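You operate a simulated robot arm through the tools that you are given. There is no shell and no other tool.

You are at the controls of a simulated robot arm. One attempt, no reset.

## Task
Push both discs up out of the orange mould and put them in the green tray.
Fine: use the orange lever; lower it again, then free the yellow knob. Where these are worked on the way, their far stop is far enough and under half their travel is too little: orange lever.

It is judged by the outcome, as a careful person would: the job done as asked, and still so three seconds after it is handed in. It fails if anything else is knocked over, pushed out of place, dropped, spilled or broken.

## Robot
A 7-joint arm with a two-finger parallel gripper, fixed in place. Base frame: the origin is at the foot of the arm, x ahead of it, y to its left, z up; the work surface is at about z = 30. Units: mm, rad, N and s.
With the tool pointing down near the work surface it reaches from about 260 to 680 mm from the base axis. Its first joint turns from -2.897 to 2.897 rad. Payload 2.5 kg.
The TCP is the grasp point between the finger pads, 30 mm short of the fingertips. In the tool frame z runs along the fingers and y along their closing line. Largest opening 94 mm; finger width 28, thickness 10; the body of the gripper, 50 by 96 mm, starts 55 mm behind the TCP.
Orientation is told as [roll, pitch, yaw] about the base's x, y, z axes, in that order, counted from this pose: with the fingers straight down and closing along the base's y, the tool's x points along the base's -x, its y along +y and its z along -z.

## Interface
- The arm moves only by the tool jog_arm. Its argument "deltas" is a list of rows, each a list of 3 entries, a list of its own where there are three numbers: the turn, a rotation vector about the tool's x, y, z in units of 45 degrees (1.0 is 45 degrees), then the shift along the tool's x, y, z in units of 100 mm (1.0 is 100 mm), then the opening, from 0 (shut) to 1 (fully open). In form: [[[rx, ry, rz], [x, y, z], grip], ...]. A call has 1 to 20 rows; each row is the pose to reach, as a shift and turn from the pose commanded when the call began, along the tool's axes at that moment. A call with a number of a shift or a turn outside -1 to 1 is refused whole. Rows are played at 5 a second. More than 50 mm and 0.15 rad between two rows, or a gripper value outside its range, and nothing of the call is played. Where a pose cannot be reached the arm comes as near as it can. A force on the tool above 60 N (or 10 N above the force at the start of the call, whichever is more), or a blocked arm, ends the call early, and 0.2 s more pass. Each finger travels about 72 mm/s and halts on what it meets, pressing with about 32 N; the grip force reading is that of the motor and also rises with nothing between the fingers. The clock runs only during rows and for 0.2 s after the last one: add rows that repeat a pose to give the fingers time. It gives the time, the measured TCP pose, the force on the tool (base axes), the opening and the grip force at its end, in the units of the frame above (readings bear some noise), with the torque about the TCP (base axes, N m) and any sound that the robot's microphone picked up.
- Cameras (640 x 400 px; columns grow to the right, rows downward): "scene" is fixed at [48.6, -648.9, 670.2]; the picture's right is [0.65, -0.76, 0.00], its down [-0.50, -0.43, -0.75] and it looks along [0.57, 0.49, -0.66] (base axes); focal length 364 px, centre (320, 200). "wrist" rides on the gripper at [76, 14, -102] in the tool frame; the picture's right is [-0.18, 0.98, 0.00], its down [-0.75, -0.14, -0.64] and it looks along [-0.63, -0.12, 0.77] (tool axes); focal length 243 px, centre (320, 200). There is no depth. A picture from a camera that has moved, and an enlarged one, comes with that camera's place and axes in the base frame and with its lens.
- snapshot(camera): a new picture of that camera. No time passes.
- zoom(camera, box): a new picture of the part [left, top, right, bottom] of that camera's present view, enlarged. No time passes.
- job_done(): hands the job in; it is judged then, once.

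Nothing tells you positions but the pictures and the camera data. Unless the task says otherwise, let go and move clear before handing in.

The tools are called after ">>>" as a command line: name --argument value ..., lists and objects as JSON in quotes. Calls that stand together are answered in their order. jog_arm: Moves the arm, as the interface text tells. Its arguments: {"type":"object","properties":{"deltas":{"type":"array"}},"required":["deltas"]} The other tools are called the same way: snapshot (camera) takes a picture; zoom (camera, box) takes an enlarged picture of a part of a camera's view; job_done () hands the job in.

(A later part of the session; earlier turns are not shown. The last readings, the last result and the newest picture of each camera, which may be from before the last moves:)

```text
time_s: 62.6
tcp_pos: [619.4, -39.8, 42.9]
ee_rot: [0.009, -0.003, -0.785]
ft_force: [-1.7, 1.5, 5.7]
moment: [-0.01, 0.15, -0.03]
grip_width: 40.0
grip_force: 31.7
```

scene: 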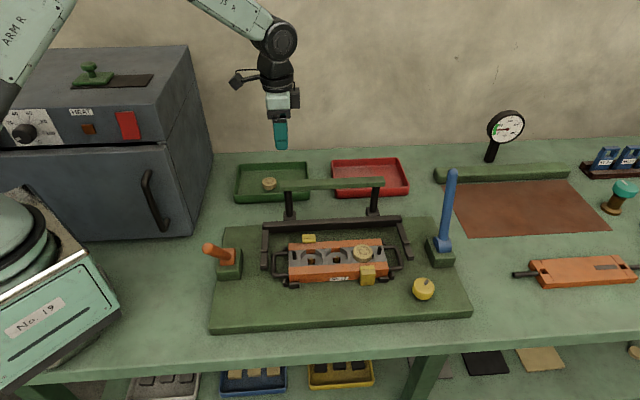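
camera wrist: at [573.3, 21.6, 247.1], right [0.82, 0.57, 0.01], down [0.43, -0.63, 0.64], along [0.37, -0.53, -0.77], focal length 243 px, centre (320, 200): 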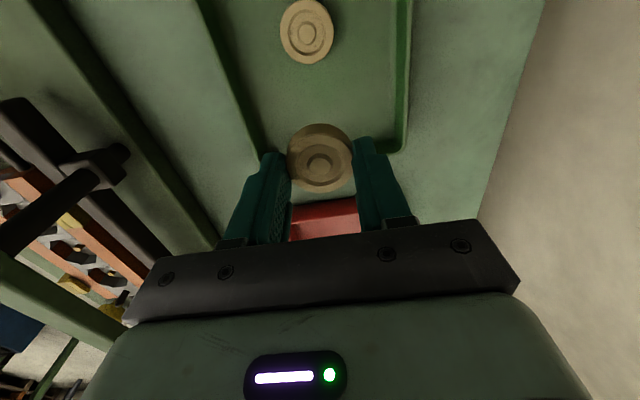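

Disc 2 touches the tray floor. I'll open the fingers and lift off.

>>> jog_arm --deltas '[[[0, 0, 0], [0, 0, -0.005], 0.3], [[0, 0, 0], [0, 0, -0.005], 0.42], [[0, 0, 0], [0, 0, -0.005], 0.46], [[0, 0, 0], [0, 0, -0.005], 0.52], [[0, 0, 0], [0, 0, -0.005], 0.58], [[0, 0, 0], [0, 0, -0.005], 0.58]]'

>>> jog_arm --deltas '[[[0, 0, 0], [0, 0, -0.1], 0.58], [[0, 0, 0], [0, 0, -0.35], 0.58], [[0, 0, 0], [0, 0, -0.65], 0.58], [[0, 0, 0], [0, 0, -1.0], 0.58]]'

>>> snapshot --camera "wrist"

>>> zoom --camera "scene" --box '[210, 130, 340, 210]'

```text
time_s: 64.0
tcp_pos: [619.0, -42.3, 41.7]
ee_rot: [0.008, -0.004, -0.784]
ft_force: [0.5, 0.7, 0.4]
moment: [0.01, -0.02, -0.01]
grip_width: 54.4
grip_force: 0.0
```

```text
time_s: 65.0
tcp_pos: [618.9, -41.3, 142.9]
ee_rot: [0.008, -0.004, -0.785]
ft_force: [1.7, 0.1, 0.0]
moment: [0.03, -0.02, -0.04]
grip_width: 54.3
grip_force: 0.1
```

```text
taken
camera wrist: at [574.5, 21.9, 246.4], right [0.82, 0.57, 0.01], down [0.43, -0.63, 0.64], along [0.37, -0.53, -0.77], focal length 243 px, centre (320, 200)
```

wrist: 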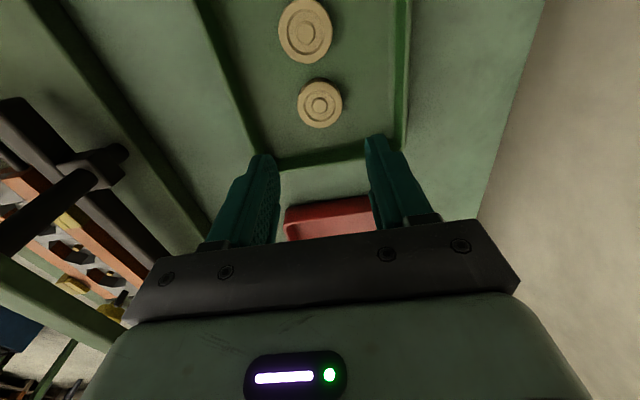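

```text
4.92 times, centred on (275, 170) of scene
camera zoom: at [48.6, -648.9, 670.2], right [0.65, -0.76, 0.0], down [-0.5, -0.43, -0.75], along [0.57, 0.49, -0.66], focal length 1791 px, centre (542, 348)
```

zoom: 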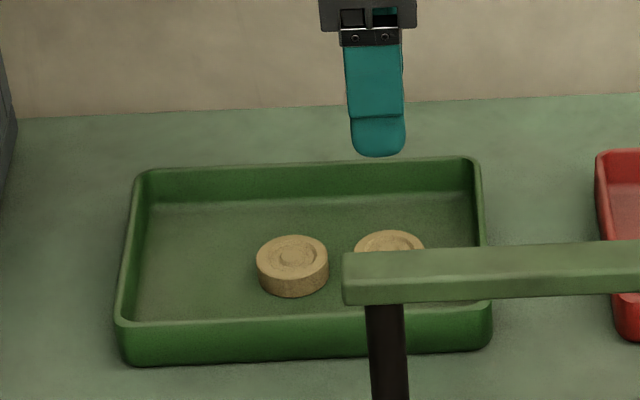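

Both discs are now in the green tray. Next I'll bring the lever back: rise, travel to its front side with closed fingers and push it rearward.

>>> jog_arm --deltas '[[[0, 0, 0], [0, 0, -0.35], 0.4], [[0, 0, 0], [0.03, -0.05, -0.7], 0.2], [[0, 0, 0], [0.1, -0.25, -1.0], 0], [[0, 0, 0], [0.18, -0.55, -1.0], 0], [[0, 0, 0], [0.26, -0.9, -1.0], 0]]'

>>> jog_arm --deltas '[[[0, 0, 0], [0.07, -0.25, -0.2], 0], [[0, 0, 0], [0.14, -0.5, -0.4], 0], [[0, 0, 0], [0.21, -0.75, -0.6], 0], [[0, 0, 0], [0.28, -1.0, -0.6], 0]]'

>>> jog_arm --deltas '[[[0, 0, 0], [0.07, -0.25, 0], 0], [[0, 0, 0], [0.14, -0.5, 0], 0], [[0, 0, 0], [0.21, -0.75, 0], 0], [[0, 0, 0], [0.28, -1.0, 0], 0]]'

>>> jog_arm --deltas '[[[0, 0, 0], [0.07, -0.25, 0], 0], [[0, 0, 0], [0.14, -0.5, 0], 0], [[0, 0, 0], [0.21, -0.75, 0], 0], [[0, 0, 0], [0.28, -1.0, 0], 0]]'

>>> snapshot --camera "scene"

>>> snapshot --camera "wrist"

```text
time_s: 66.2
tcp_pos: [533.7, -86.9, 243.3]
ee_rot: [0.009, -0.004, -0.783]
ft_force: [0.8, -0.1, 0.4]
moment: [-0.02, 0.0, -0.04]
grip_width: 0.1
grip_force: 32.9
```

```text
time_s: 67.2
tcp_pos: [444.9, -137.7, 302.1]
ee_rot: [0.009, -0.003, -0.783]
ft_force: [-0.6, 0.0, -0.7]
moment: [-0.01, 0.02, 0.01]
grip_width: 0.0
grip_force: 32.4
```

```text
time_s: 68.2
tcp_pos: [353.1, -190.2, 300.1]
ee_rot: [0.009, -0.002, -0.785]
ft_force: [0.4, -0.6, -0.8]
moment: [0.02, -0.01, -0.01]
grip_width: 0.1
grip_force: 32.0
```

```text
time_s: 69.2
tcp_pos: [261.1, -240.1, 298.8]
ee_rot: [0.01, -0.004, -0.784]
ft_force: [-0.9, 0.6, -0.4]
moment: [0.01, -0.01, 0.03]
grip_width: 0.2
grip_force: 32.7
```

```text
taken
```

scene: 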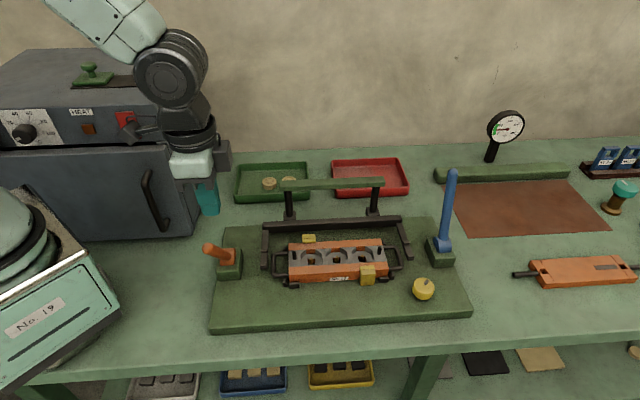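

```text
taken
camera wrist: at [217.0, -176.4, 401.8], right [0.82, 0.57, 0.01], down [0.43, -0.63, 0.64], along [0.37, -0.53, -0.77], focal length 243 px, centre (320, 200)
```

wrist: 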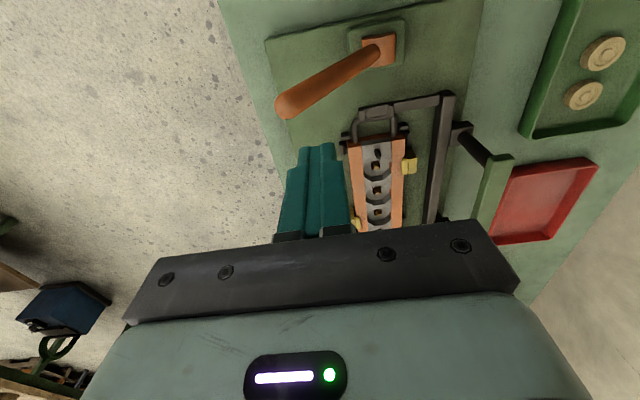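

The lever's tip is near (234,-242,200). I'll position the closed fingers in front of it and come down.

>>> jog_arm --deltas '[[[0, 0, 0], [0.06, -0.21, 0], 0], [[0, 0, 0], [0.12, -0.42, 0], 0], [[0, 0, 0], [0.18, -0.63, 0], 0], [[0, 0, 0], [0.18, -0.63, 0.3], 0], [[0, 0, 0], [0.18, -0.63, 0.6], 0], [[0, 0, 0], [0.18, -0.63, 0.94], 0], [[0, 0, 0], [0.18, -0.63, 0.94], 0]]'

>>> snapshot --camera "scene"

>>> snapshot --camera "wrist"

```text
time_s: 70.8
tcp_pos: [206.0, -271.8, 202.4]
ee_rot: [0.008, -0.004, -0.784]
ft_force: [-0.4, -0.8, -0.4]
moment: [0.01, 0.01, 0.01]
grip_width: 0.3
grip_force: 32.1
```

```text
taken
```

scene: 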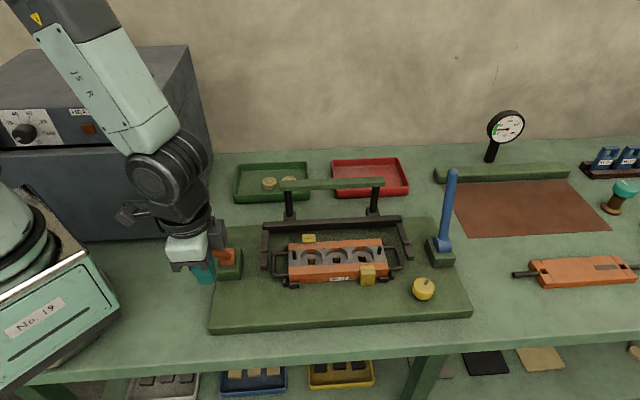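

```text
taken
camera wrist: at [161.9, -207.6, 306.1], right [0.82, 0.57, 0.01], down [0.43, -0.63, 0.64], along [0.37, -0.53, -0.77], focal length 243 px, centre (320, 200)
```

wrist: 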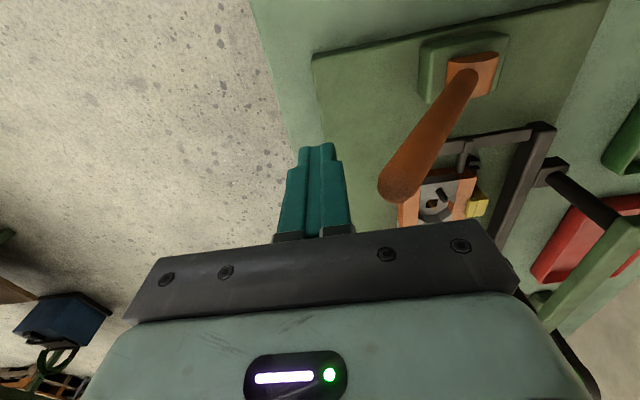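

The fingers are in front of the lever. I'll push rearward gradually, watching the force.

>>> jog_arm --deltas '[[[0, 0, 0], [0, 0.12, 0], 0], [[0, 0, 0], [0, 0.24, 0], 0], [[0, 0, 0], [0, 0.36, 0], 0], [[0, 0, 0], [0, 0.48, 0], 0], [[0, 0, 0], [0, 0.6, 0], 0], [[0, 0, 0], [0, 0.7, 0], 0]]'

>>> zoom --camera "scene" --box '[150, 130, 420, 310]'

```text
time_s: 72.2
tcp_pos: [256.2, -221.3, 205.0]
ee_rot: [0.01, -0.004, -0.784]
ft_force: [-1.1, 0.6, -0.1]
moment: [0.04, -0.04, 0.0]
grip_width: 0.0
grip_force: 32.4
```

```text
2.22 times, centred on (285, 220) of scene
camera zoom: at [48.6, -648.9, 670.2], right [0.65, -0.76, 0.0], down [-0.5, -0.43, -0.75], along [0.57, 0.49, -0.66], focal length 808 px, centre (398, 156)
```

zoom: 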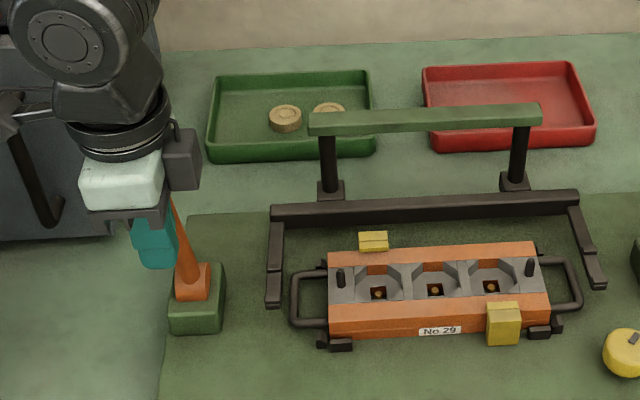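

The lever is coming up and the pins are going down. I'll continue to its original position.

>>> jog_arm --deltas '[[[0, 0, 0], [0, 0.12, 0], 0], [[0, 0, 0], [0, 0.24, 0], 0], [[0, 0, 0], [0, 0.36, 0], 0], [[0, 0, 0], [0, 0.46, 0], 0], [[0, 0, 0], [0, 0.54, 0], 0], [[0, 0, 0], [0, 0.6, 0], 0]]'

>>> zoom --camera "scene" --box '[150, 130, 420, 310]'

```text
time_s: 73.6
tcp_pos: [298.0, -179.9, 205.4]
ee_rot: [0.009, -0.002, -0.783]
ft_force: [-1.0, -0.3, 0.1]
moment: [-0.01, -0.04, -0.02]
grip_width: 0.0
grip_force: 32.0
```

```text
2.22 times, centred on (285, 220) of scene
camera zoom: at [48.6, -648.9, 670.2], right [0.65, -0.76, 0.0], down [-0.5, -0.43, -0.75], along [0.57, 0.49, -0.66], focal length 808 px, centre (398, 156)
```

zoom: 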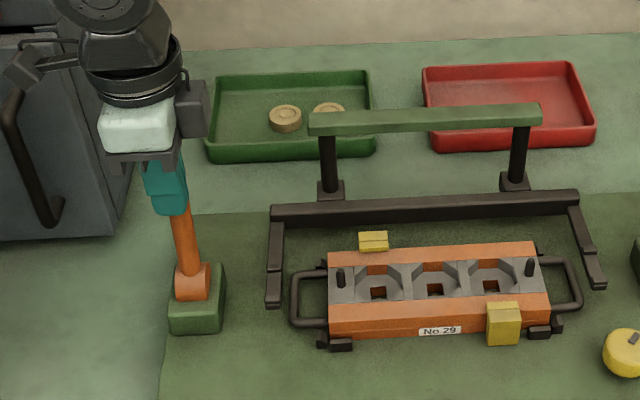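

The pins are out of sight. I'll push the last bit slowly to the lever's original stop.

>>> jog_arm --deltas '[[[0, 0, 0], [0, 0.03, 0], 0], [[0, 0, 0], [0, 0.06, 0], 0], [[0, 0, 0], [0, 0.09, 0], 0], [[0, 0, 0], [0, 0.11, 0], 0], [[0, 0, 0], [0, 0.12, 0], 0]]'

>>> zoom --camera "scene" --box '[150, 130, 420, 310]'

```text
time_s: 74.8
tcp_pos: [307.6, -170.9, 205.5]
ee_rot: [0.009, -0.006, -0.785]
ft_force: [0.2, 0.1, 0.3]
moment: [-0.01, -0.03, 0.01]
grip_width: 0.2
grip_force: 32.0
```

```text
2.22 times, centred on (285, 220) of scene
camera zoom: at [48.6, -648.9, 670.2], right [0.65, -0.76, 0.0], down [-0.5, -0.43, -0.75], along [0.57, 0.49, -0.66], focal length 808 px, centre (398, 156)
```

zoom: 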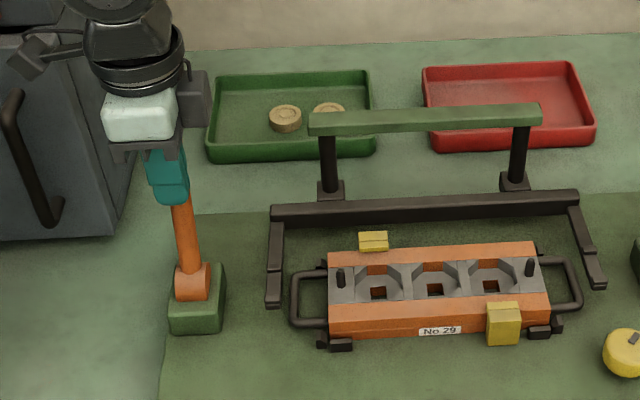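

>>> jog_arm --deltas '[[[0, 0, 0], [0, 0.03, 0], 0], [[0, 0, 0], [0, 0.05, 0], 0], [[0, 0, 0], [0, 0.07, 0], 0]]'

>>> jog_arm --deltas '[[[0, 0, 0], [0, 0.02, 0], 0], [[0, 0, 0], [0, 0.04, 0], 0], [[0, 0, 0], [0, 0.05, 0], 0]]'

>>> zoom --camera "scene" --box '[150, 130, 420, 310]'

```text
time_s: 75.6
tcp_pos: [311.1, -168.8, 205.4]
ee_rot: [0.004, -0.003, -0.789]
ft_force: [-26.9, -24.7, 8.5]
moment: [-0.69, 0.79, 0.03]
grip_width: 0.0
grip_force: 32.1
```

```text
time_s: 76.1
tcp_pos: [309.9, -169.4, 204.0]
ee_rot: [0.0, 0.0, -0.795]
ft_force: [-10.7, -8.8, 10.1]
moment: [-0.19, 0.24, 0.01]
grip_width: 0.0
grip_force: 31.6
stopped in row 2: the force on the tool passed its limit at 62 N (the readings are from after the stop); the commanded pose is now the measured one
```

```text
2.22 times, centred on (285, 220) of scene
camera zoom: at [48.6, -648.9, 670.2], right [0.65, -0.76, 0.0], down [-0.5, -0.43, -0.75], along [0.57, 0.49, -0.66], focal length 808 px, centre (398, 156)
```

zoom: 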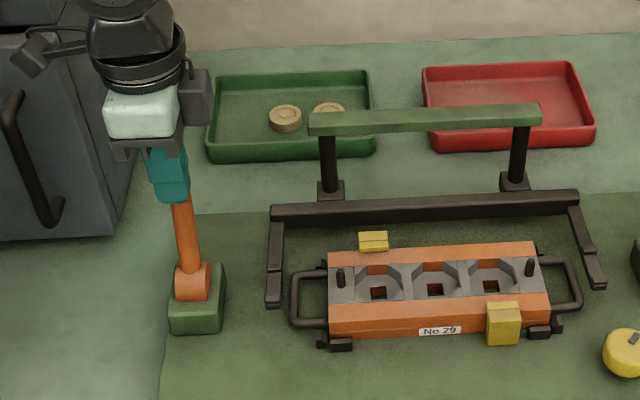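

The lever is back against its original stop. I'll back off, rise and check it stays there.

>>> jog_arm --deltas '[[[0, 0, 0], [0, -0.1, 0], 0], [[0, 0, 0], [0, -0.35, 0], 0], [[0, 0, 0], [0, -0.5, -0.2], 0], [[0, 0, 0], [-0.1, -0.5, -0.6], 0], [[0, 0, 0], [-0.2, -0.5, -0.9], 0]]'

>>> snapshot --camera "scene"

>>> snapshot --camera "wrist"

```text
time_s: 77.3
tcp_pos: [288.6, -216.5, 295.0]
ee_rot: [0.001, 0.0, -0.792]
ft_force: [0.4, 0.2, -0.6]
moment: [0.04, 0.04, -0.01]
grip_width: 0.0
grip_force: 32.6
```

```text
taken
```

scene: 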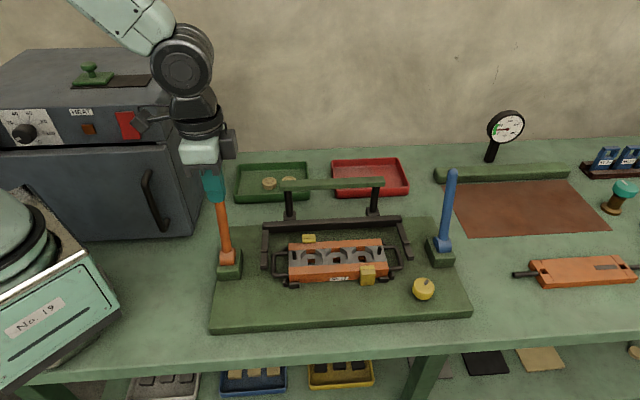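

```text
taken
camera wrist: at [246.3, -152.0, 397.9], right [0.83, 0.56, 0.0], down [0.43, -0.64, 0.64], along [0.36, -0.53, -0.77], focal length 243 px, centre (320, 200)
```

wrist: 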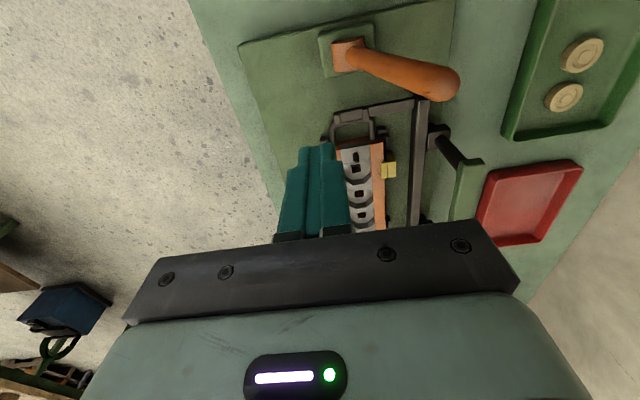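

The lever rests at its original position. Now the knob: I'll move so the wrist camera gets a close view of it.

>>> jog_arm --deltas '[[[0, 0, 0], [-0.3, -0.05, 0], 0.2], [[0, 0, 0], [-0.6, -0.1, 0], 0.4], [[0, 0, 0], [-0.9, -0.14, 0], 0.6], [[0, 0, 0], [-0.98, -0.14, 0], 0.6]]'

>>> jog_arm --deltas '[[[0, 0, 0], [-0.3, -0.05, 0], 0.6], [[0, 0, 0], [-0.6, -0.1, -0.05], 0.6], [[0, 0, 0], [-0.9, -0.14, -0.05], 0.6], [[0, 0, 0], [-0.98, -0.14, -0.05], 0.6]]'

>>> jog_arm --deltas '[[[0, 0, 0], [-0.2, -0.05, 0.1], 0.6], [[0, 0, 0], [-0.4, -0.1, 0.2], 0.6], [[0, 0, 0], [-0.6, -0.14, 0.3], 0.6], [[0, 0, 0], [-0.62, -0.14, 0.35], 0.6]]'

>>> snapshot --camera "wrist"

>>> snapshot --camera "scene"

```text
time_s: 78.3
tcp_pos: [348.1, -297.3, 295.0]
ee_rot: [0.003, -0.001, -0.789]
ft_force: [0.0, -0.7, -0.3]
moment: [-0.05, -0.01, 0.0]
grip_width: 56.6
grip_force: 0.2
```

```text
time_s: 79.3
tcp_pos: [406.4, -377.5, 298.6]
ee_rot: [0.001, -0.001, -0.791]
ft_force: [-0.4, 0.6, 0.2]
moment: [0.06, 0.01, 0.01]
grip_width: 56.2
grip_force: 0.1
```

```text
time_s: 80.3
tcp_pos: [439.9, -430.2, 263.5]
ee_rot: [0.001, 0.0, -0.791]
ft_force: [0.0, 0.8, 0.9]
moment: [-0.04, -0.01, -0.02]
grip_width: 56.3
grip_force: 0.0
```

```text
taken
camera wrist: at [397.4, -366.8, 367.5], right [0.83, 0.56, 0.0], down [0.43, -0.64, 0.64], along [0.36, -0.53, -0.77], focal length 243 px, centre (320, 200)
```

wrist: 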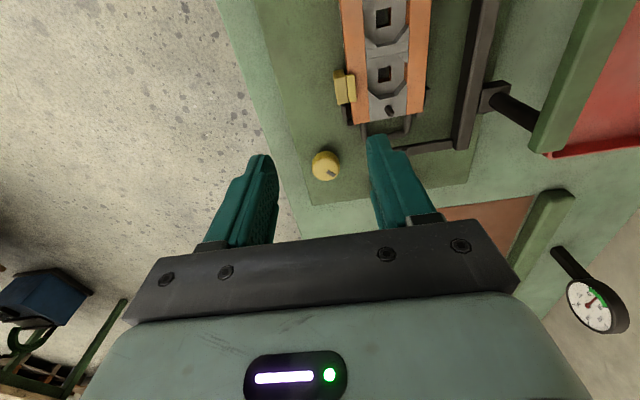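

```text
taken
```

scene: 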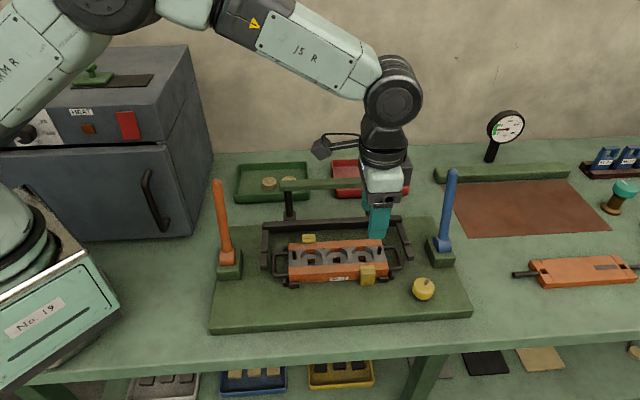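

>>> zoom --camera "wrist" --box '[280, 110, 380, 210]'

>>> zoom --camera "scene" --box '[390, 260, 460, 320]'

```text
4.00 times, centred on (330, 160) of wrist
camera zoom: at [397.4, -366.8, 367.5], right [0.83, 0.56, 0.0], down [0.43, -0.64, 0.64], along [0.36, -0.53, -0.77], focal length 970 px, centre (280, 360)
```

zoom: 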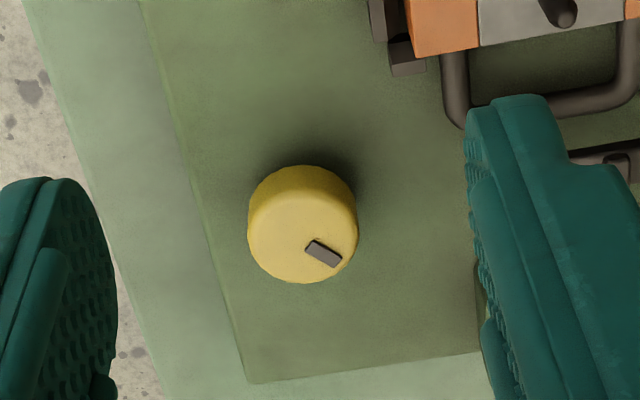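

```text
6.67 times, centred on (425, 290) of scene
camera zoom: at [48.6, -648.9, 670.2], right [0.65, -0.76, 0.0], down [-0.5, -0.43, -0.75], along [0.57, 0.49, -0.66], focal length 2425 px, centre (-380, -400)
```

zoom: 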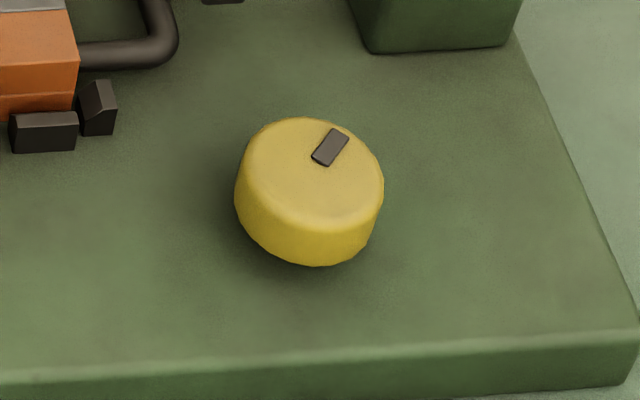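

The knob is at about (514,-524) with its top at z ≈ 58, roughly 735 mm out. That's too far for a vertical tool, so I'll tilt the fingers outward about 22° and approach.

>>> jog_arm --deltas '[[[0, -0.1, 0], [-0.12, -0.01, 0.08], 0.7], [[0, -0.2, 0], [-0.24, -0.02, 0.16], 0.7], [[0, -0.3, 0], [-0.36, -0.04, 0.24], 0.7], [[0, -0.4, 0], [-0.48, -0.05, 0.32], 0.7], [[0, -0.5, 0], [-0.6, -0.06, 0.4], 0.7], [[0, -0.5, 0], [-0.6, -0.06, 0.4], 0.7]]'

>>> snapshot --camera "scene"

>>> snapshot --camera "wrist"

```text
time_s: 81.7
tcp_pos: [480.1, -477.7, 223.4]
ee_rot: [0.001, -0.396, -0.791]
ft_force: [0.3, -0.8, -0.4]
moment: [0.0, -0.02, 0.0]
grip_width: 66.0
grip_force: 0.1
```

```text
taken
```

scene: 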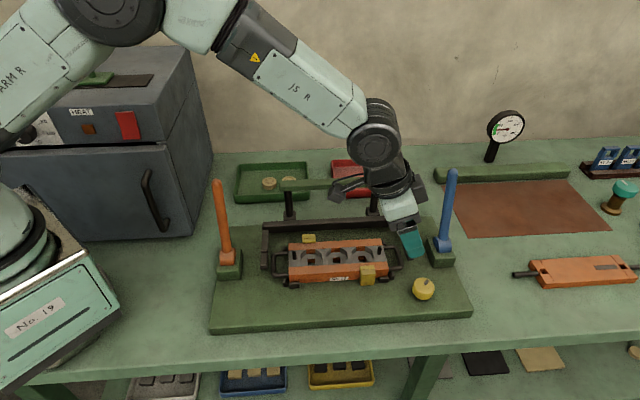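

```text
taken
camera wrist: at [412.8, -389.6, 289.8], right [0.82, 0.57, 0.07], down [0.21, -0.42, 0.88], along [0.53, -0.71, -0.47], focal length 243 px, centre (320, 200)
```

wrist: 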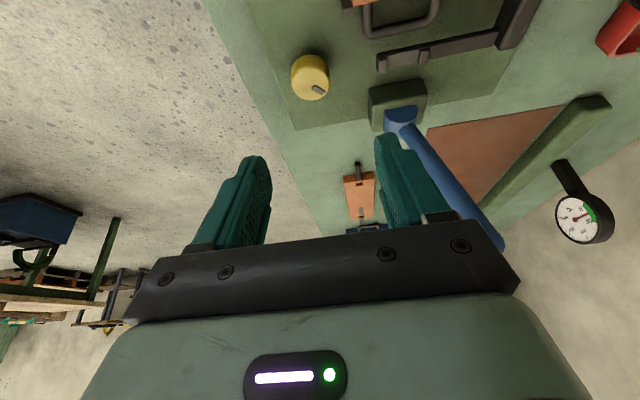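

The blue lever is about 100 mm to the side of the knob, which is clear. I'll move to a hover just above the knob.

>>> jog_arm --deltas '[[[0, 0, 0], [-0.04, -0.03, 0.25], 0.7], [[0, 0, 0], [-0.08, -0.05, 0.5], 0.7], [[0, 0, 0], [-0.11, -0.07, 0.75], 0.7], [[0, 0, 0], [-0.131, -0.081, 0.959], 0.7], [[0, 0, 0], [-0.131, -0.081, 0.959], 0.7]]'

>>> snapshot --camera "wrist"

>>> zoom --camera "scene" --box '[320, 150, 490, 320]'

```text
time_s: 82.9
tcp_pos: [506.1, -519.3, 140.6]
ee_rot: [0.002, -0.393, -0.793]
ft_force: [1.3, 0.0, -0.2]
moment: [0.0, 0.01, -0.02]
grip_width: 65.7
grip_force: 0.1
```

```text
taken
camera wrist: at [439.8, -430.9, 206.5], right [0.82, 0.57, 0.07], down [0.21, -0.42, 0.88], along [0.53, -0.71, -0.47], focal length 243 px, centre (320, 200)
```

wrist: 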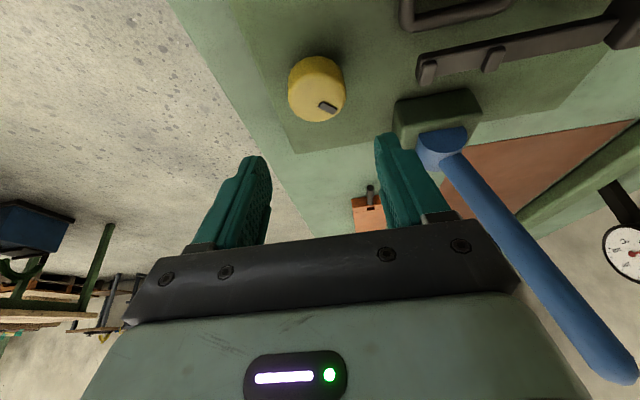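

```text
2.35 times, centred on (405, 235) of scene
camera zoom: at [48.6, -648.9, 670.2], right [0.65, -0.76, 0.0], down [-0.5, -0.43, -0.75], along [0.57, 0.49, -0.66], focal length 856 px, centre (120, 118)
```

zoom: 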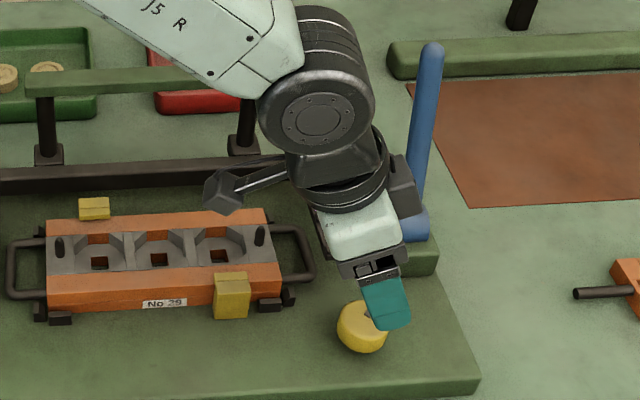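

The knob sits right below the fingertips. I'll lower part way and check that the fingers straddle it.

>>> jog_arm --deltas '[[[0, 0, 0], [0.04, 0.01, 0.12], 0.7], [[0, 0, 0], [0.085, 0.02, 0.24], 0.7], [[0, 0, 0], [0.13, 0.024, 0.36], 0.7], [[0, 0, 0], [0.17, 0.024, 0.477], 0.7], [[0, 0, 0], [0.17, 0.024, 0.477], 0.7]]'

>>> zoom --camera "wrist" --box '[200, 0, 440, 240]'

>>> zoom --camera "scene" --box '[370, 210, 470, 320]'

```text
time_s: 84.1
tcp_pos: [509.9, -519.0, 90.2]
ee_rot: [0.003, -0.392, -0.791]
ft_force: [-0.4, 0.3, -0.4]
moment: [0.0, 0.0, 0.04]
grip_width: 65.7
grip_force: 0.1
```

```text
1.67 times, centred on (320, 120) of wrist
camera zoom: at [443.5, -430.5, 156.4], right [0.82, 0.57, 0.07], down [0.21, -0.42, 0.88], along [0.53, -0.71, -0.47], focal length 404 px, centre (320, 333)
```

zoom: 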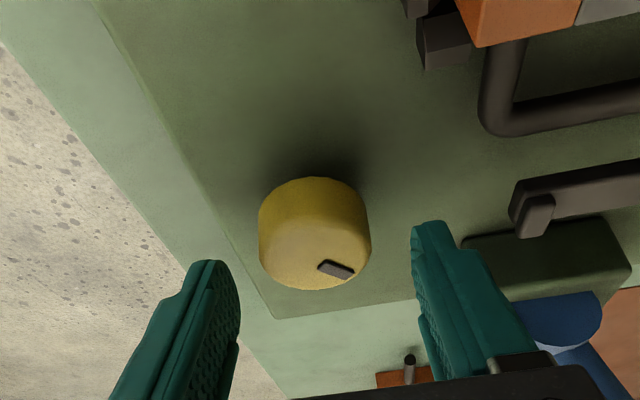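

```text
3.64 times, centred on (420, 265) of scene
camera zoom: at [48.6, -648.9, 670.2], right [0.65, -0.76, 0.0], down [-0.5, -0.43, -0.75], along [0.57, 0.49, -0.66], focal length 1323 px, centre (-44, -36)
```

zoom: 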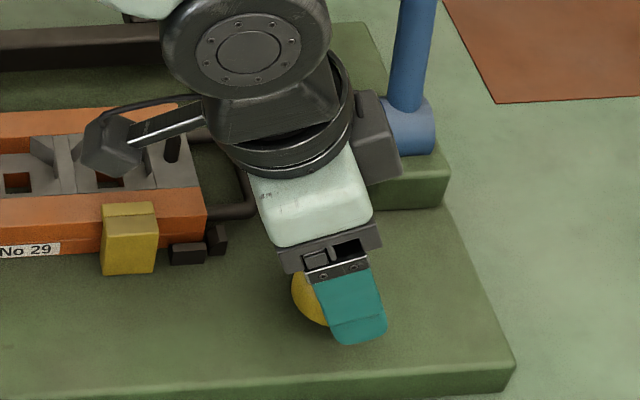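

The fingers straddle the knob with even margins, and its centre is confirmed at (515,-525). I'll lower to gripping height.

>>> jog_arm --deltas '[[[0, 0, 0], [0.028, -0.013, 0.068], 0.7], [[0, 0, 0], [0.056, -0.013, 0.135], 0.7], [[0, 0, 0], [0.077, -0.013, 0.185], 0.7], [[0, 0, 0], [0.077, -0.013, 0.185], 0.7]]'

>>> zoom --camera "wrist" --box '[200, 0, 440, 240]'

>>> zoom --camera "scene" --box '[370, 210, 470, 320]'

```text
time_s: 85.1
tcp_pos: [510.1, -519.2, 70.6]
ee_rot: [0.0, -0.393, -0.792]
ft_force: [-0.1, -0.1, 0.5]
moment: [-0.02, 0.0, -0.02]
grip_width: 65.8
grip_force: 0.1
```

```text
1.67 times, centred on (320, 120) of wrist
camera zoom: at [442.4, -430.8, 135.8], right [0.82, 0.57, 0.07], down [0.21, -0.42, 0.88], along [0.53, -0.71, -0.47], focal length 404 px, centre (320, 333)
```

zoom: 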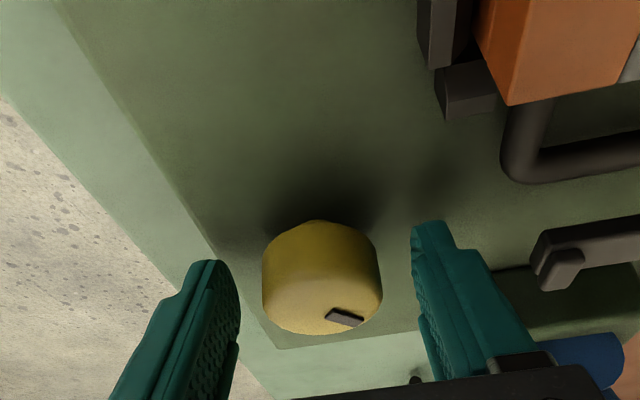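

```text
3.64 times, centred on (420, 265) of scene
camera zoom: at [48.6, -648.9, 670.2], right [0.65, -0.76, 0.0], down [-0.5, -0.43, -0.75], along [0.57, 0.49, -0.66], focal length 1323 px, centre (-44, -36)
```

zoom: 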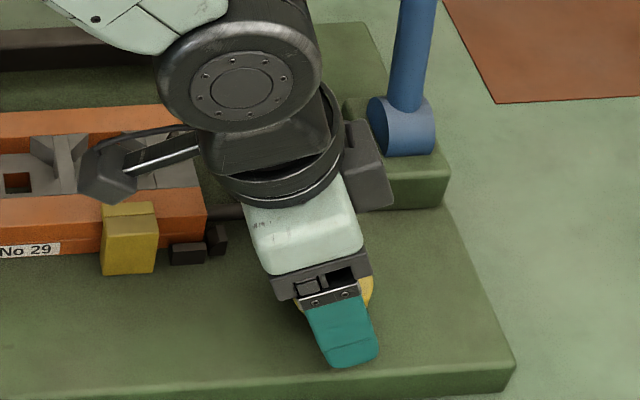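

The fingers are beside the knob at the right height. I'll close on it.

>>> jog_arm --deltas '[[[0, 0, 0], [0, 0, 0], 0.6], [[0, 0, 0], [0, 0, 0], 0.5], [[0, 0, 0], [0, 0, 0], 0.42], [[0, 0, 0], [0, 0, 0], 0.3], [[0, 0, 0], [0, 0, 0], 0.2], [[0, 0, 0], [0, 0, 0], 0.2]]'

>>> zoom --camera "wrist" --box '[200, 0, 440, 240]'

```text
time_s: 86.5
tcp_pos: [509.8, -518.2, 69.5]
ee_rot: [0.002, -0.391, -0.79]
ft_force: [2.6, 1.4, -0.3]
moment: [-0.26, 0.19, 0.02]
grip_width: 41.2
grip_force: 45.4
```

```text
1.67 times, centred on (320, 120) of wrist
camera zoom: at [442.5, -430.7, 136.0], right [0.82, 0.57, 0.07], down [0.21, -0.42, 0.88], along [0.53, -0.71, -0.47], focal length 404 px, centre (320, 333)
```

zoom: 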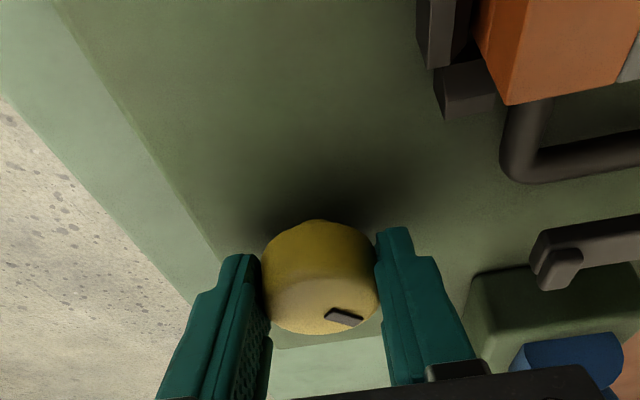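

I'm holding the knob (41 mm). I'll turn it counter-clockwise about its vertical axis by 15° and watch the torque.

>>> jog_arm --deltas '[[[-0.0425, 0, -0.1027], [0, -0.0074, 0], 0.2], [[-0.085, 0, -0.205], [-0.001, -0.0148, 0.0005], 0.2], [[-0.1275, 0, -0.308], [-0.0025, -0.022, 0.001], 0.2], [[-0.1275, 0, -0.308], [-0.0025, -0.022, 0.001], 0.2]]'

>>> zoom --camera "wrist" --box '[200, 0, 440, 240]'

>>> zoom --camera "scene" --box '[270, 210, 470, 320]'

```text
time_s: 87.5
tcp_pos: [507.7, -521.1, 69.7]
ee_rot: [0.002, -0.397, -0.531]
ft_force: [9.8, -7.3, -6.7]
moment: [-0.15, -0.65, -0.01]
grip_width: 41.6
grip_force: 45.4
```

```text
1.67 times, centred on (320, 120) of wrist
camera zoom: at [420.6, -452.6, 135.7], right [0.64, 0.76, 0.07], down [0.31, -0.35, 0.88], along [0.7, -0.54, -0.46], focal length 404 px, centre (320, 333)
```

zoom: 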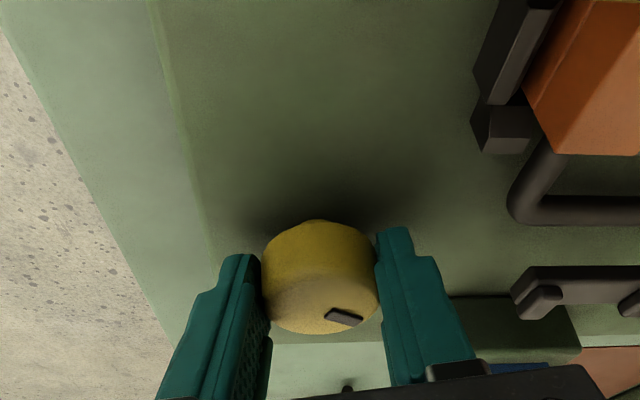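

```text
3.20 times, centred on (370, 265) of scene
camera zoom: at [48.6, -648.9, 670.2], right [0.65, -0.76, 0.0], down [-0.5, -0.43, -0.75], along [0.57, 0.49, -0.66], focal length 1164 px, centre (160, -8)
```

zoom: 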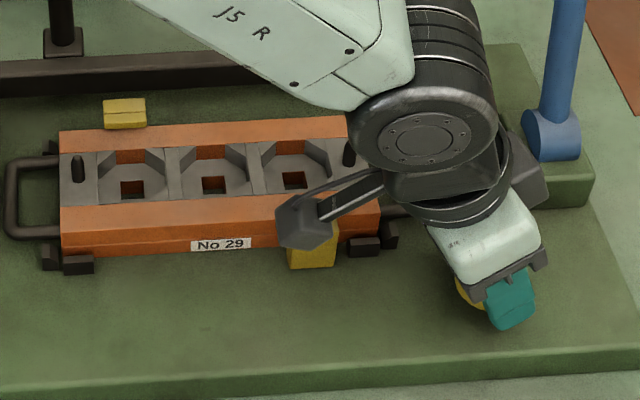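

The knob turns freely with the fingers. I'll keep turning counter-clockwise.

>>> jog_arm --deltas '[[[-0.0425, 0, -0.1027], [-0.004, -0.0074, 0.002], 0.2], [[-0.085, 0, -0.205], [-0.006, -0.0148, 0.003], 0.2], [[-0.1275, 0, -0.308], [-0.009, -0.022, 0.004], 0.2], [[-0.17, 0, -0.41], [-0.012, -0.029, 0.005], 0.2], [[-0.17, 0, -0.41], [-0.012, -0.029, 0.005], 0.2]]'

>>> zoom --camera "wrist" --box '[200, 0, 440, 240]'

>>> zoom --camera "scene" --box '[270, 210, 470, 320]'

```text
time_s: 88.7
tcp_pos: [506.6, -522.8, 70.5]
ee_rot: [0.003, -0.392, -0.181]
ft_force: [-9.9, 10.3, 5.2]
moment: [-0.11, 1.03, 0.09]
grip_width: 41.3
grip_force: 45.1
```

```text
1.67 times, centred on (320, 120) of wrist
camera zoom: at [402.0, -489.7, 136.1], right [0.34, 0.94, 0.07], down [0.42, -0.22, 0.88], along [0.84, -0.27, -0.47], focal length 404 px, centre (320, 333)
```

zoom: 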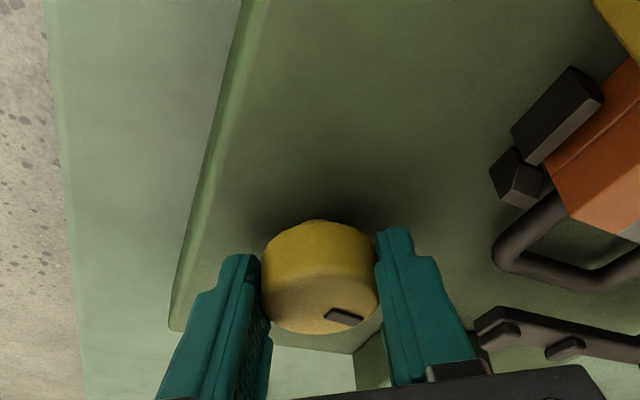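

```text
3.20 times, centred on (370, 265) of scene
camera zoom: at [48.6, -648.9, 670.2], right [0.65, -0.76, 0.0], down [-0.5, -0.43, -0.75], along [0.57, 0.49, -0.66], focal length 1164 px, centre (160, -8)
```

zoom: 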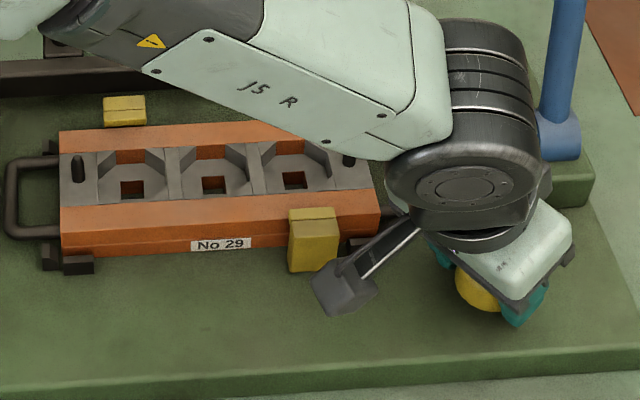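

The clamps seem to be moving outward, so this is the freeing direction. I'll look closer.

>>> zoom --camera "scene" --box '[290, 220, 400, 305]'

```text
4.71 times, centred on (345, 262) of scene
camera zoom: at [48.6, -648.9, 670.2], right [0.65, -0.76, 0.0], down [-0.5, -0.43, -0.75], along [0.57, 0.49, -0.66], focal length 1712 px, centre (202, -94)
```

zoom: 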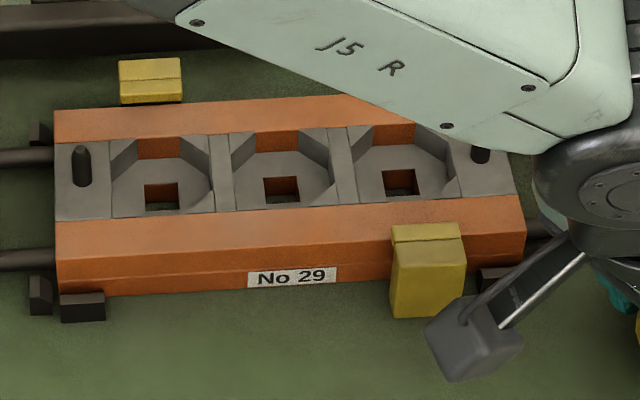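

The clamp lips are moving off the rails as I turn. I'll turn another 12° before re-gripping for a second stroke.

>>> jog_arm --deltas '[[[-0.0425, 0, -0.1027], [0.004, -0.004, -0.002], 0.2], [[-0.085, 0, -0.205], [0.005, -0.01, -0.002], 0.2], [[-0.102, 0, -0.246], [0.005, -0.013, -0.002], 0.2], [[-0.102, 0, -0.246], [0.005, -0.013, -0.002], 0.2]]'

>>> zoom --camera "wrist" --box '[200, 0, 440, 240]'

>>> zoom --camera "scene" --box '[290, 220, 400, 305]'

```text
time_s: 89.7
tcp_pos: [507.1, -526.2, 69.8]
ee_rot: [0.0, -0.395, 0.028]
ft_force: [2.7, -4.3, -12.1]
moment: [-0.45, -0.56, -0.02]
grip_width: 41.2
grip_force: 45.0
```

```text
1.67 times, centred on (320, 120) of wrist
camera zoom: at [397.1, -513.5, 135.8], right [0.14, 0.99, 0.07], down [0.45, -0.13, 0.88], along [0.88, -0.09, -0.47], focal length 404 px, centre (320, 333)
```

zoom: 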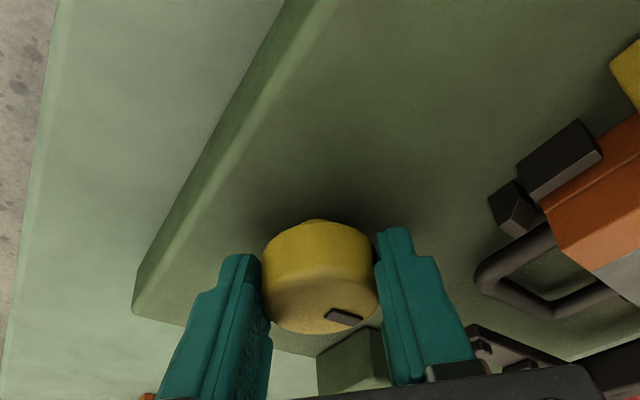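

```text
4.71 times, centred on (345, 262) of scene
camera zoom: at [48.6, -648.9, 670.2], right [0.65, -0.76, 0.0], down [-0.5, -0.43, -0.75], along [0.57, 0.49, -0.66], focal length 1712 px, centre (202, -94)
```

zoom: 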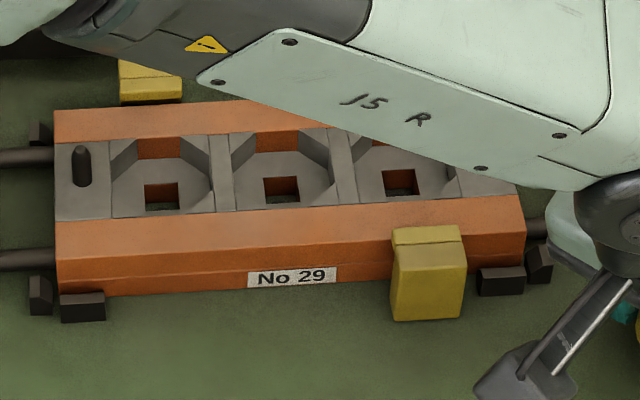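

The clamps keep opening. I'll release the knob here, swing the gripper back around it and take a second stroke.

>>> jog_arm --deltas '[[[0, 0, 0], [0, 0, 0], 0.5], [[0, 0, 0], [0, 0, 0], 0.6], [[0, 0, 0], [0, 0, 0], 0.7], [[0, 0, 0], [0, 0, 0], 0.7], [[0, 0, 0], [0, 0, 0], 0.7]]'

>>> zoom --camera "wrist" --box '[200, 0, 440, 240]'

```text
time_s: 90.9
tcp_pos: [507.5, -523.4, 71.6]
ee_rot: [0.003, -0.394, 0.027]
ft_force: [-0.4, 0.7, 0.1]
moment: [-0.02, 0.0, 0.03]
grip_width: 65.7
grip_force: 0.0
```

```text
1.67 times, centred on (320, 120) of wrist
camera zoom: at [397.3, -513.1, 136.4], right [0.14, 0.99, 0.07], down [0.45, -0.13, 0.88], along [0.88, -0.09, -0.47], focal length 404 px, centre (320, 333)
```

zoom: 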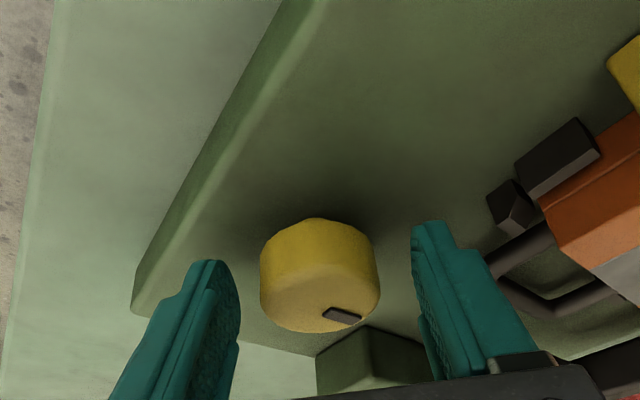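

The knob holds its new position. I'll rotate the open gripper back around the knob's axis for another grip.

>>> jog_arm --deltas '[[[0.0654, 0, 0.158], [-0.001, 0.0064, 0], 0.7], [[0.1308, 0, 0.316], [-0.0025, 0.0127, 0.001], 0.7], [[0.1962, 0, 0.474], [-0.0055, 0.0186, 0.002], 0.7], [[0.2616, 0, 0.632], [-0.0098, 0.024, 0.004], 0.7], [[0.327, 0, 0.79], [-0.015, 0.0287, 0.006], 0.7]]'

>>> jog_arm --deltas '[[[0.0654, 0, 0.158], [-0.001, 0.01, 0], 0.7], [[0.1308, 0, 0.316], [-0.0025, 0.0199, 0.001], 0.7], [[0.1962, 0, 0.474], [-0.0055, 0.0294, 0.002], 0.7], [[0.2616, 0, 0.632], [-0.0098, 0.0384, 0.004], 0.7], [[0.327, 0, 0.79], [-0.015, 0.0467, 0.006], 0.7], [[0.327, 0, 0.79], [-0.015, 0.0467, 0.006], 0.7]]'

>>> zoom --camera "wrist" --box '[200, 0, 440, 240]'

>>> snapshot --camera "scene"

```text
time_s: 92.1
tcp_pos: [509.9, -522.3, 70.1]
ee_rot: [0.003, -0.393, -0.648]
ft_force: [-0.7, 0.3, -0.7]
moment: [-0.02, 0.01, -0.02]
grip_width: 65.7
grip_force: 0.1
```

```text
time_s: 93.5
tcp_pos: [513.2, -517.5, 69.5]
ee_rot: [0.002, -0.391, -1.318]
ft_force: [0.5, 0.2, 0.1]
moment: [0.03, -0.02, -0.01]
grip_width: 65.9
grip_force: 0.0
```

```text
1.67 times, centred on (320, 120) of wrist
camera zoom: at [499.2, -409.2, 136.2], right [0.99, 0.08, 0.07], down [-0.02, -0.47, 0.88], along [0.11, -0.88, -0.47], focal length 404 px, centre (320, 333)
```

zoom: 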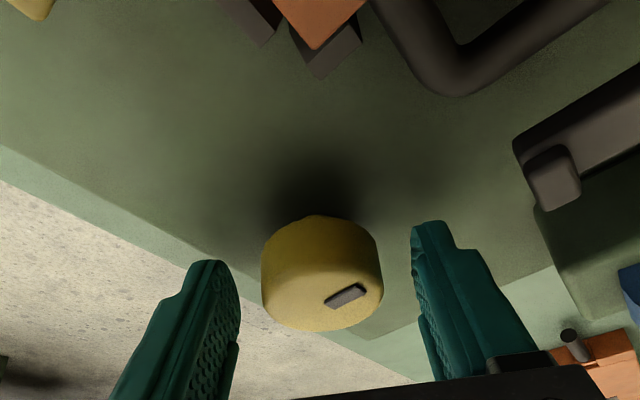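

```text
taken
```

scene: 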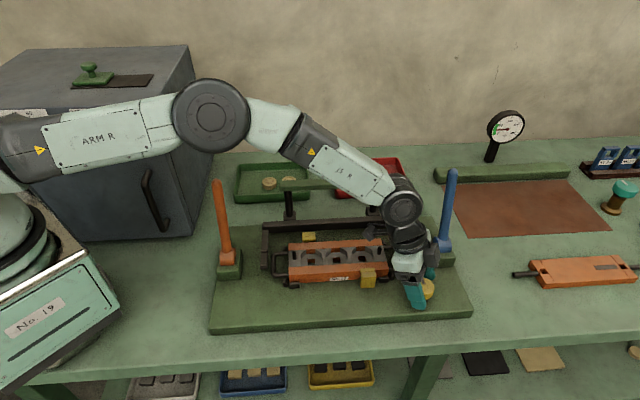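

The gripper is around the knob again with clearance. I'll close and turn counter-clockwise once more.

>>> jog_arm --deltas '[[[0, 0, 0], [0, 0, 0], 0.6], [[0, 0, 0], [0, 0, 0], 0.5], [[0, 0, 0], [0, 0, 0], 0.42], [[0, 0, 0], [0, 0, 0], 0.3], [[0, 0, 0], [0, 0, 0], 0.2], [[0, 0, 0], [0, 0, 0], 0.2]]'

```text
time_s: 94.9
tcp_pos: [514.2, -519.2, 70.6]
ee_rot: [0.002, -0.391, -1.315]
ft_force: [9.1, -0.9, -3.8]
moment: [-0.28, 0.1, 0.05]
grip_width: 41.8
grip_force: 44.8
```

>>> jog_arm --deltas '[[[-0.0635, 0, -0.154], [-0.0005, -0.0078, 0], 0.2], [[-0.127, 0, -0.308], [-0.002, -0.0155, 0.001], 0.2], [[-0.1905, 0, -0.462], [-0.004, -0.023, 0.002], 0.2], [[-0.254, 0, -0.616], [-0.0075, -0.03, 0.003], 0.2], [[-0.254, 0, -0.616], [-0.0075, -0.03, 0.003], 0.2]]'

>>> zoom --camera "wrist" --box '[200, 0, 440, 240]'

>>> zoom --camera "scene" --box '[290, 220, 400, 305]'

```text
time_s: 96.1
tcp_pos: [510.5, -520.0, 70.1]
ee_rot: [0.001, -0.394, -0.789]
ft_force: [16.2, -3.8, -4.3]
moment: [0.16, -0.08, 0.06]
grip_width: 41.6
grip_force: 45.2
```

```text
1.67 times, centred on (320, 120) of wrist
camera zoom: at [443.7, -432.2, 136.1], right [0.82, 0.57, 0.07], down [0.21, -0.42, 0.88], along [0.53, -0.7, -0.47], focal length 404 px, centre (320, 333)
```

zoom: 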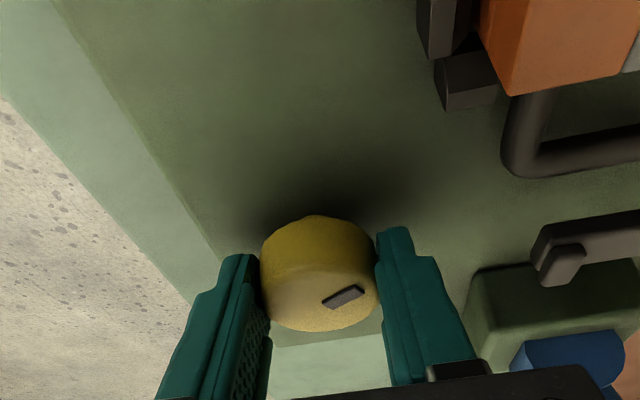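

```text
4.71 times, centred on (345, 262) of scene
camera zoom: at [48.6, -648.9, 670.2], right [0.65, -0.76, 0.0], down [-0.5, -0.43, -0.75], along [0.57, 0.49, -0.66], focal length 1712 px, centre (202, -94)
```

zoom: 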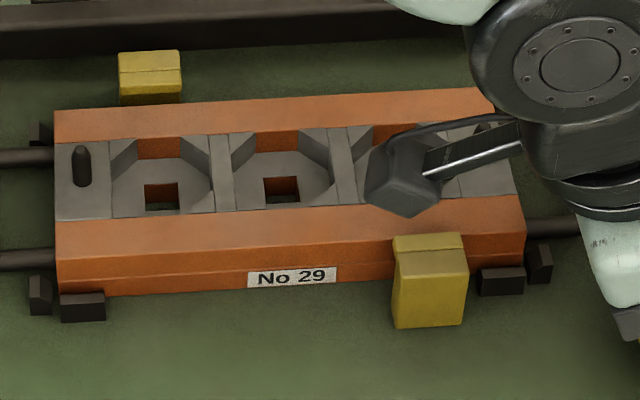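

Total turn is now about 77° and the clamps keep moving apart. I'll continue, watching for the knob's stop.

>>> jog_arm --deltas '[[[-0.0635, 0, -0.154], [-0.004, -0.0038, 0.002], 0.2], [[-0.127, 0, -0.308], [-0.0075, -0.0095, 0.0035], 0.2], [[-0.1905, 0, -0.462], [-0.01, -0.017, 0.0045], 0.2], [[-0.1905, 0, -0.462], [-0.01, -0.017, 0.0045], 0.2]]'

>>> zoom --camera "wrist" --box '[200, 0, 440, 240]'

>>> zoom --camera "scene" --box '[290, 220, 400, 305]'

```text
time_s: 97.1
tcp_pos: [509.6, -522.5, 69.9]
ee_rot: [0.002, -0.392, -0.398]
ft_force: [3.9, 6.9, 3.2]
moment: [0.02, -0.35, -0.87]
grip_width: 41.3
grip_force: 44.8
```

```text
1.67 times, centred on (320, 120) of wrist
camera zoom: at [414.2, -466.5, 136.0], right [0.54, 0.84, 0.07], down [0.36, -0.31, 0.88], along [0.76, -0.45, -0.47], focal length 404 px, centre (320, 333)
```

zoom: 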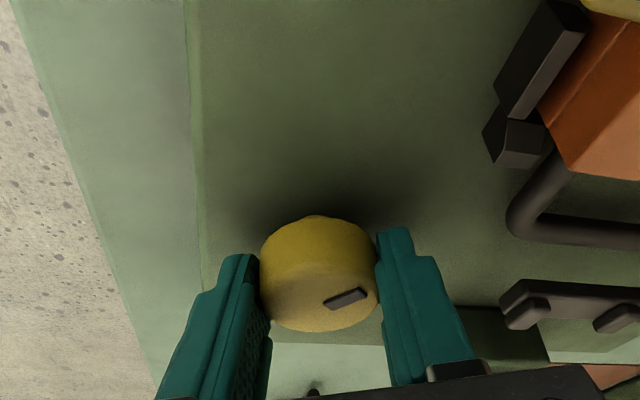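

```text
4.71 times, centred on (345, 262) of scene
camera zoom: at [48.6, -648.9, 670.2], right [0.65, -0.76, 0.0], down [-0.5, -0.43, -0.75], along [0.57, 0.49, -0.66], focal length 1712 px, centre (202, -94)
```

zoom: 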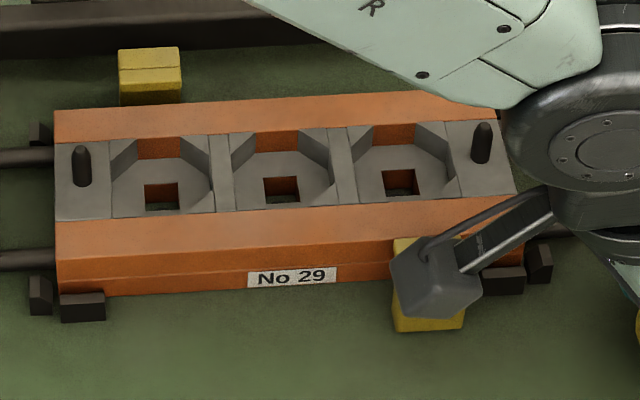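

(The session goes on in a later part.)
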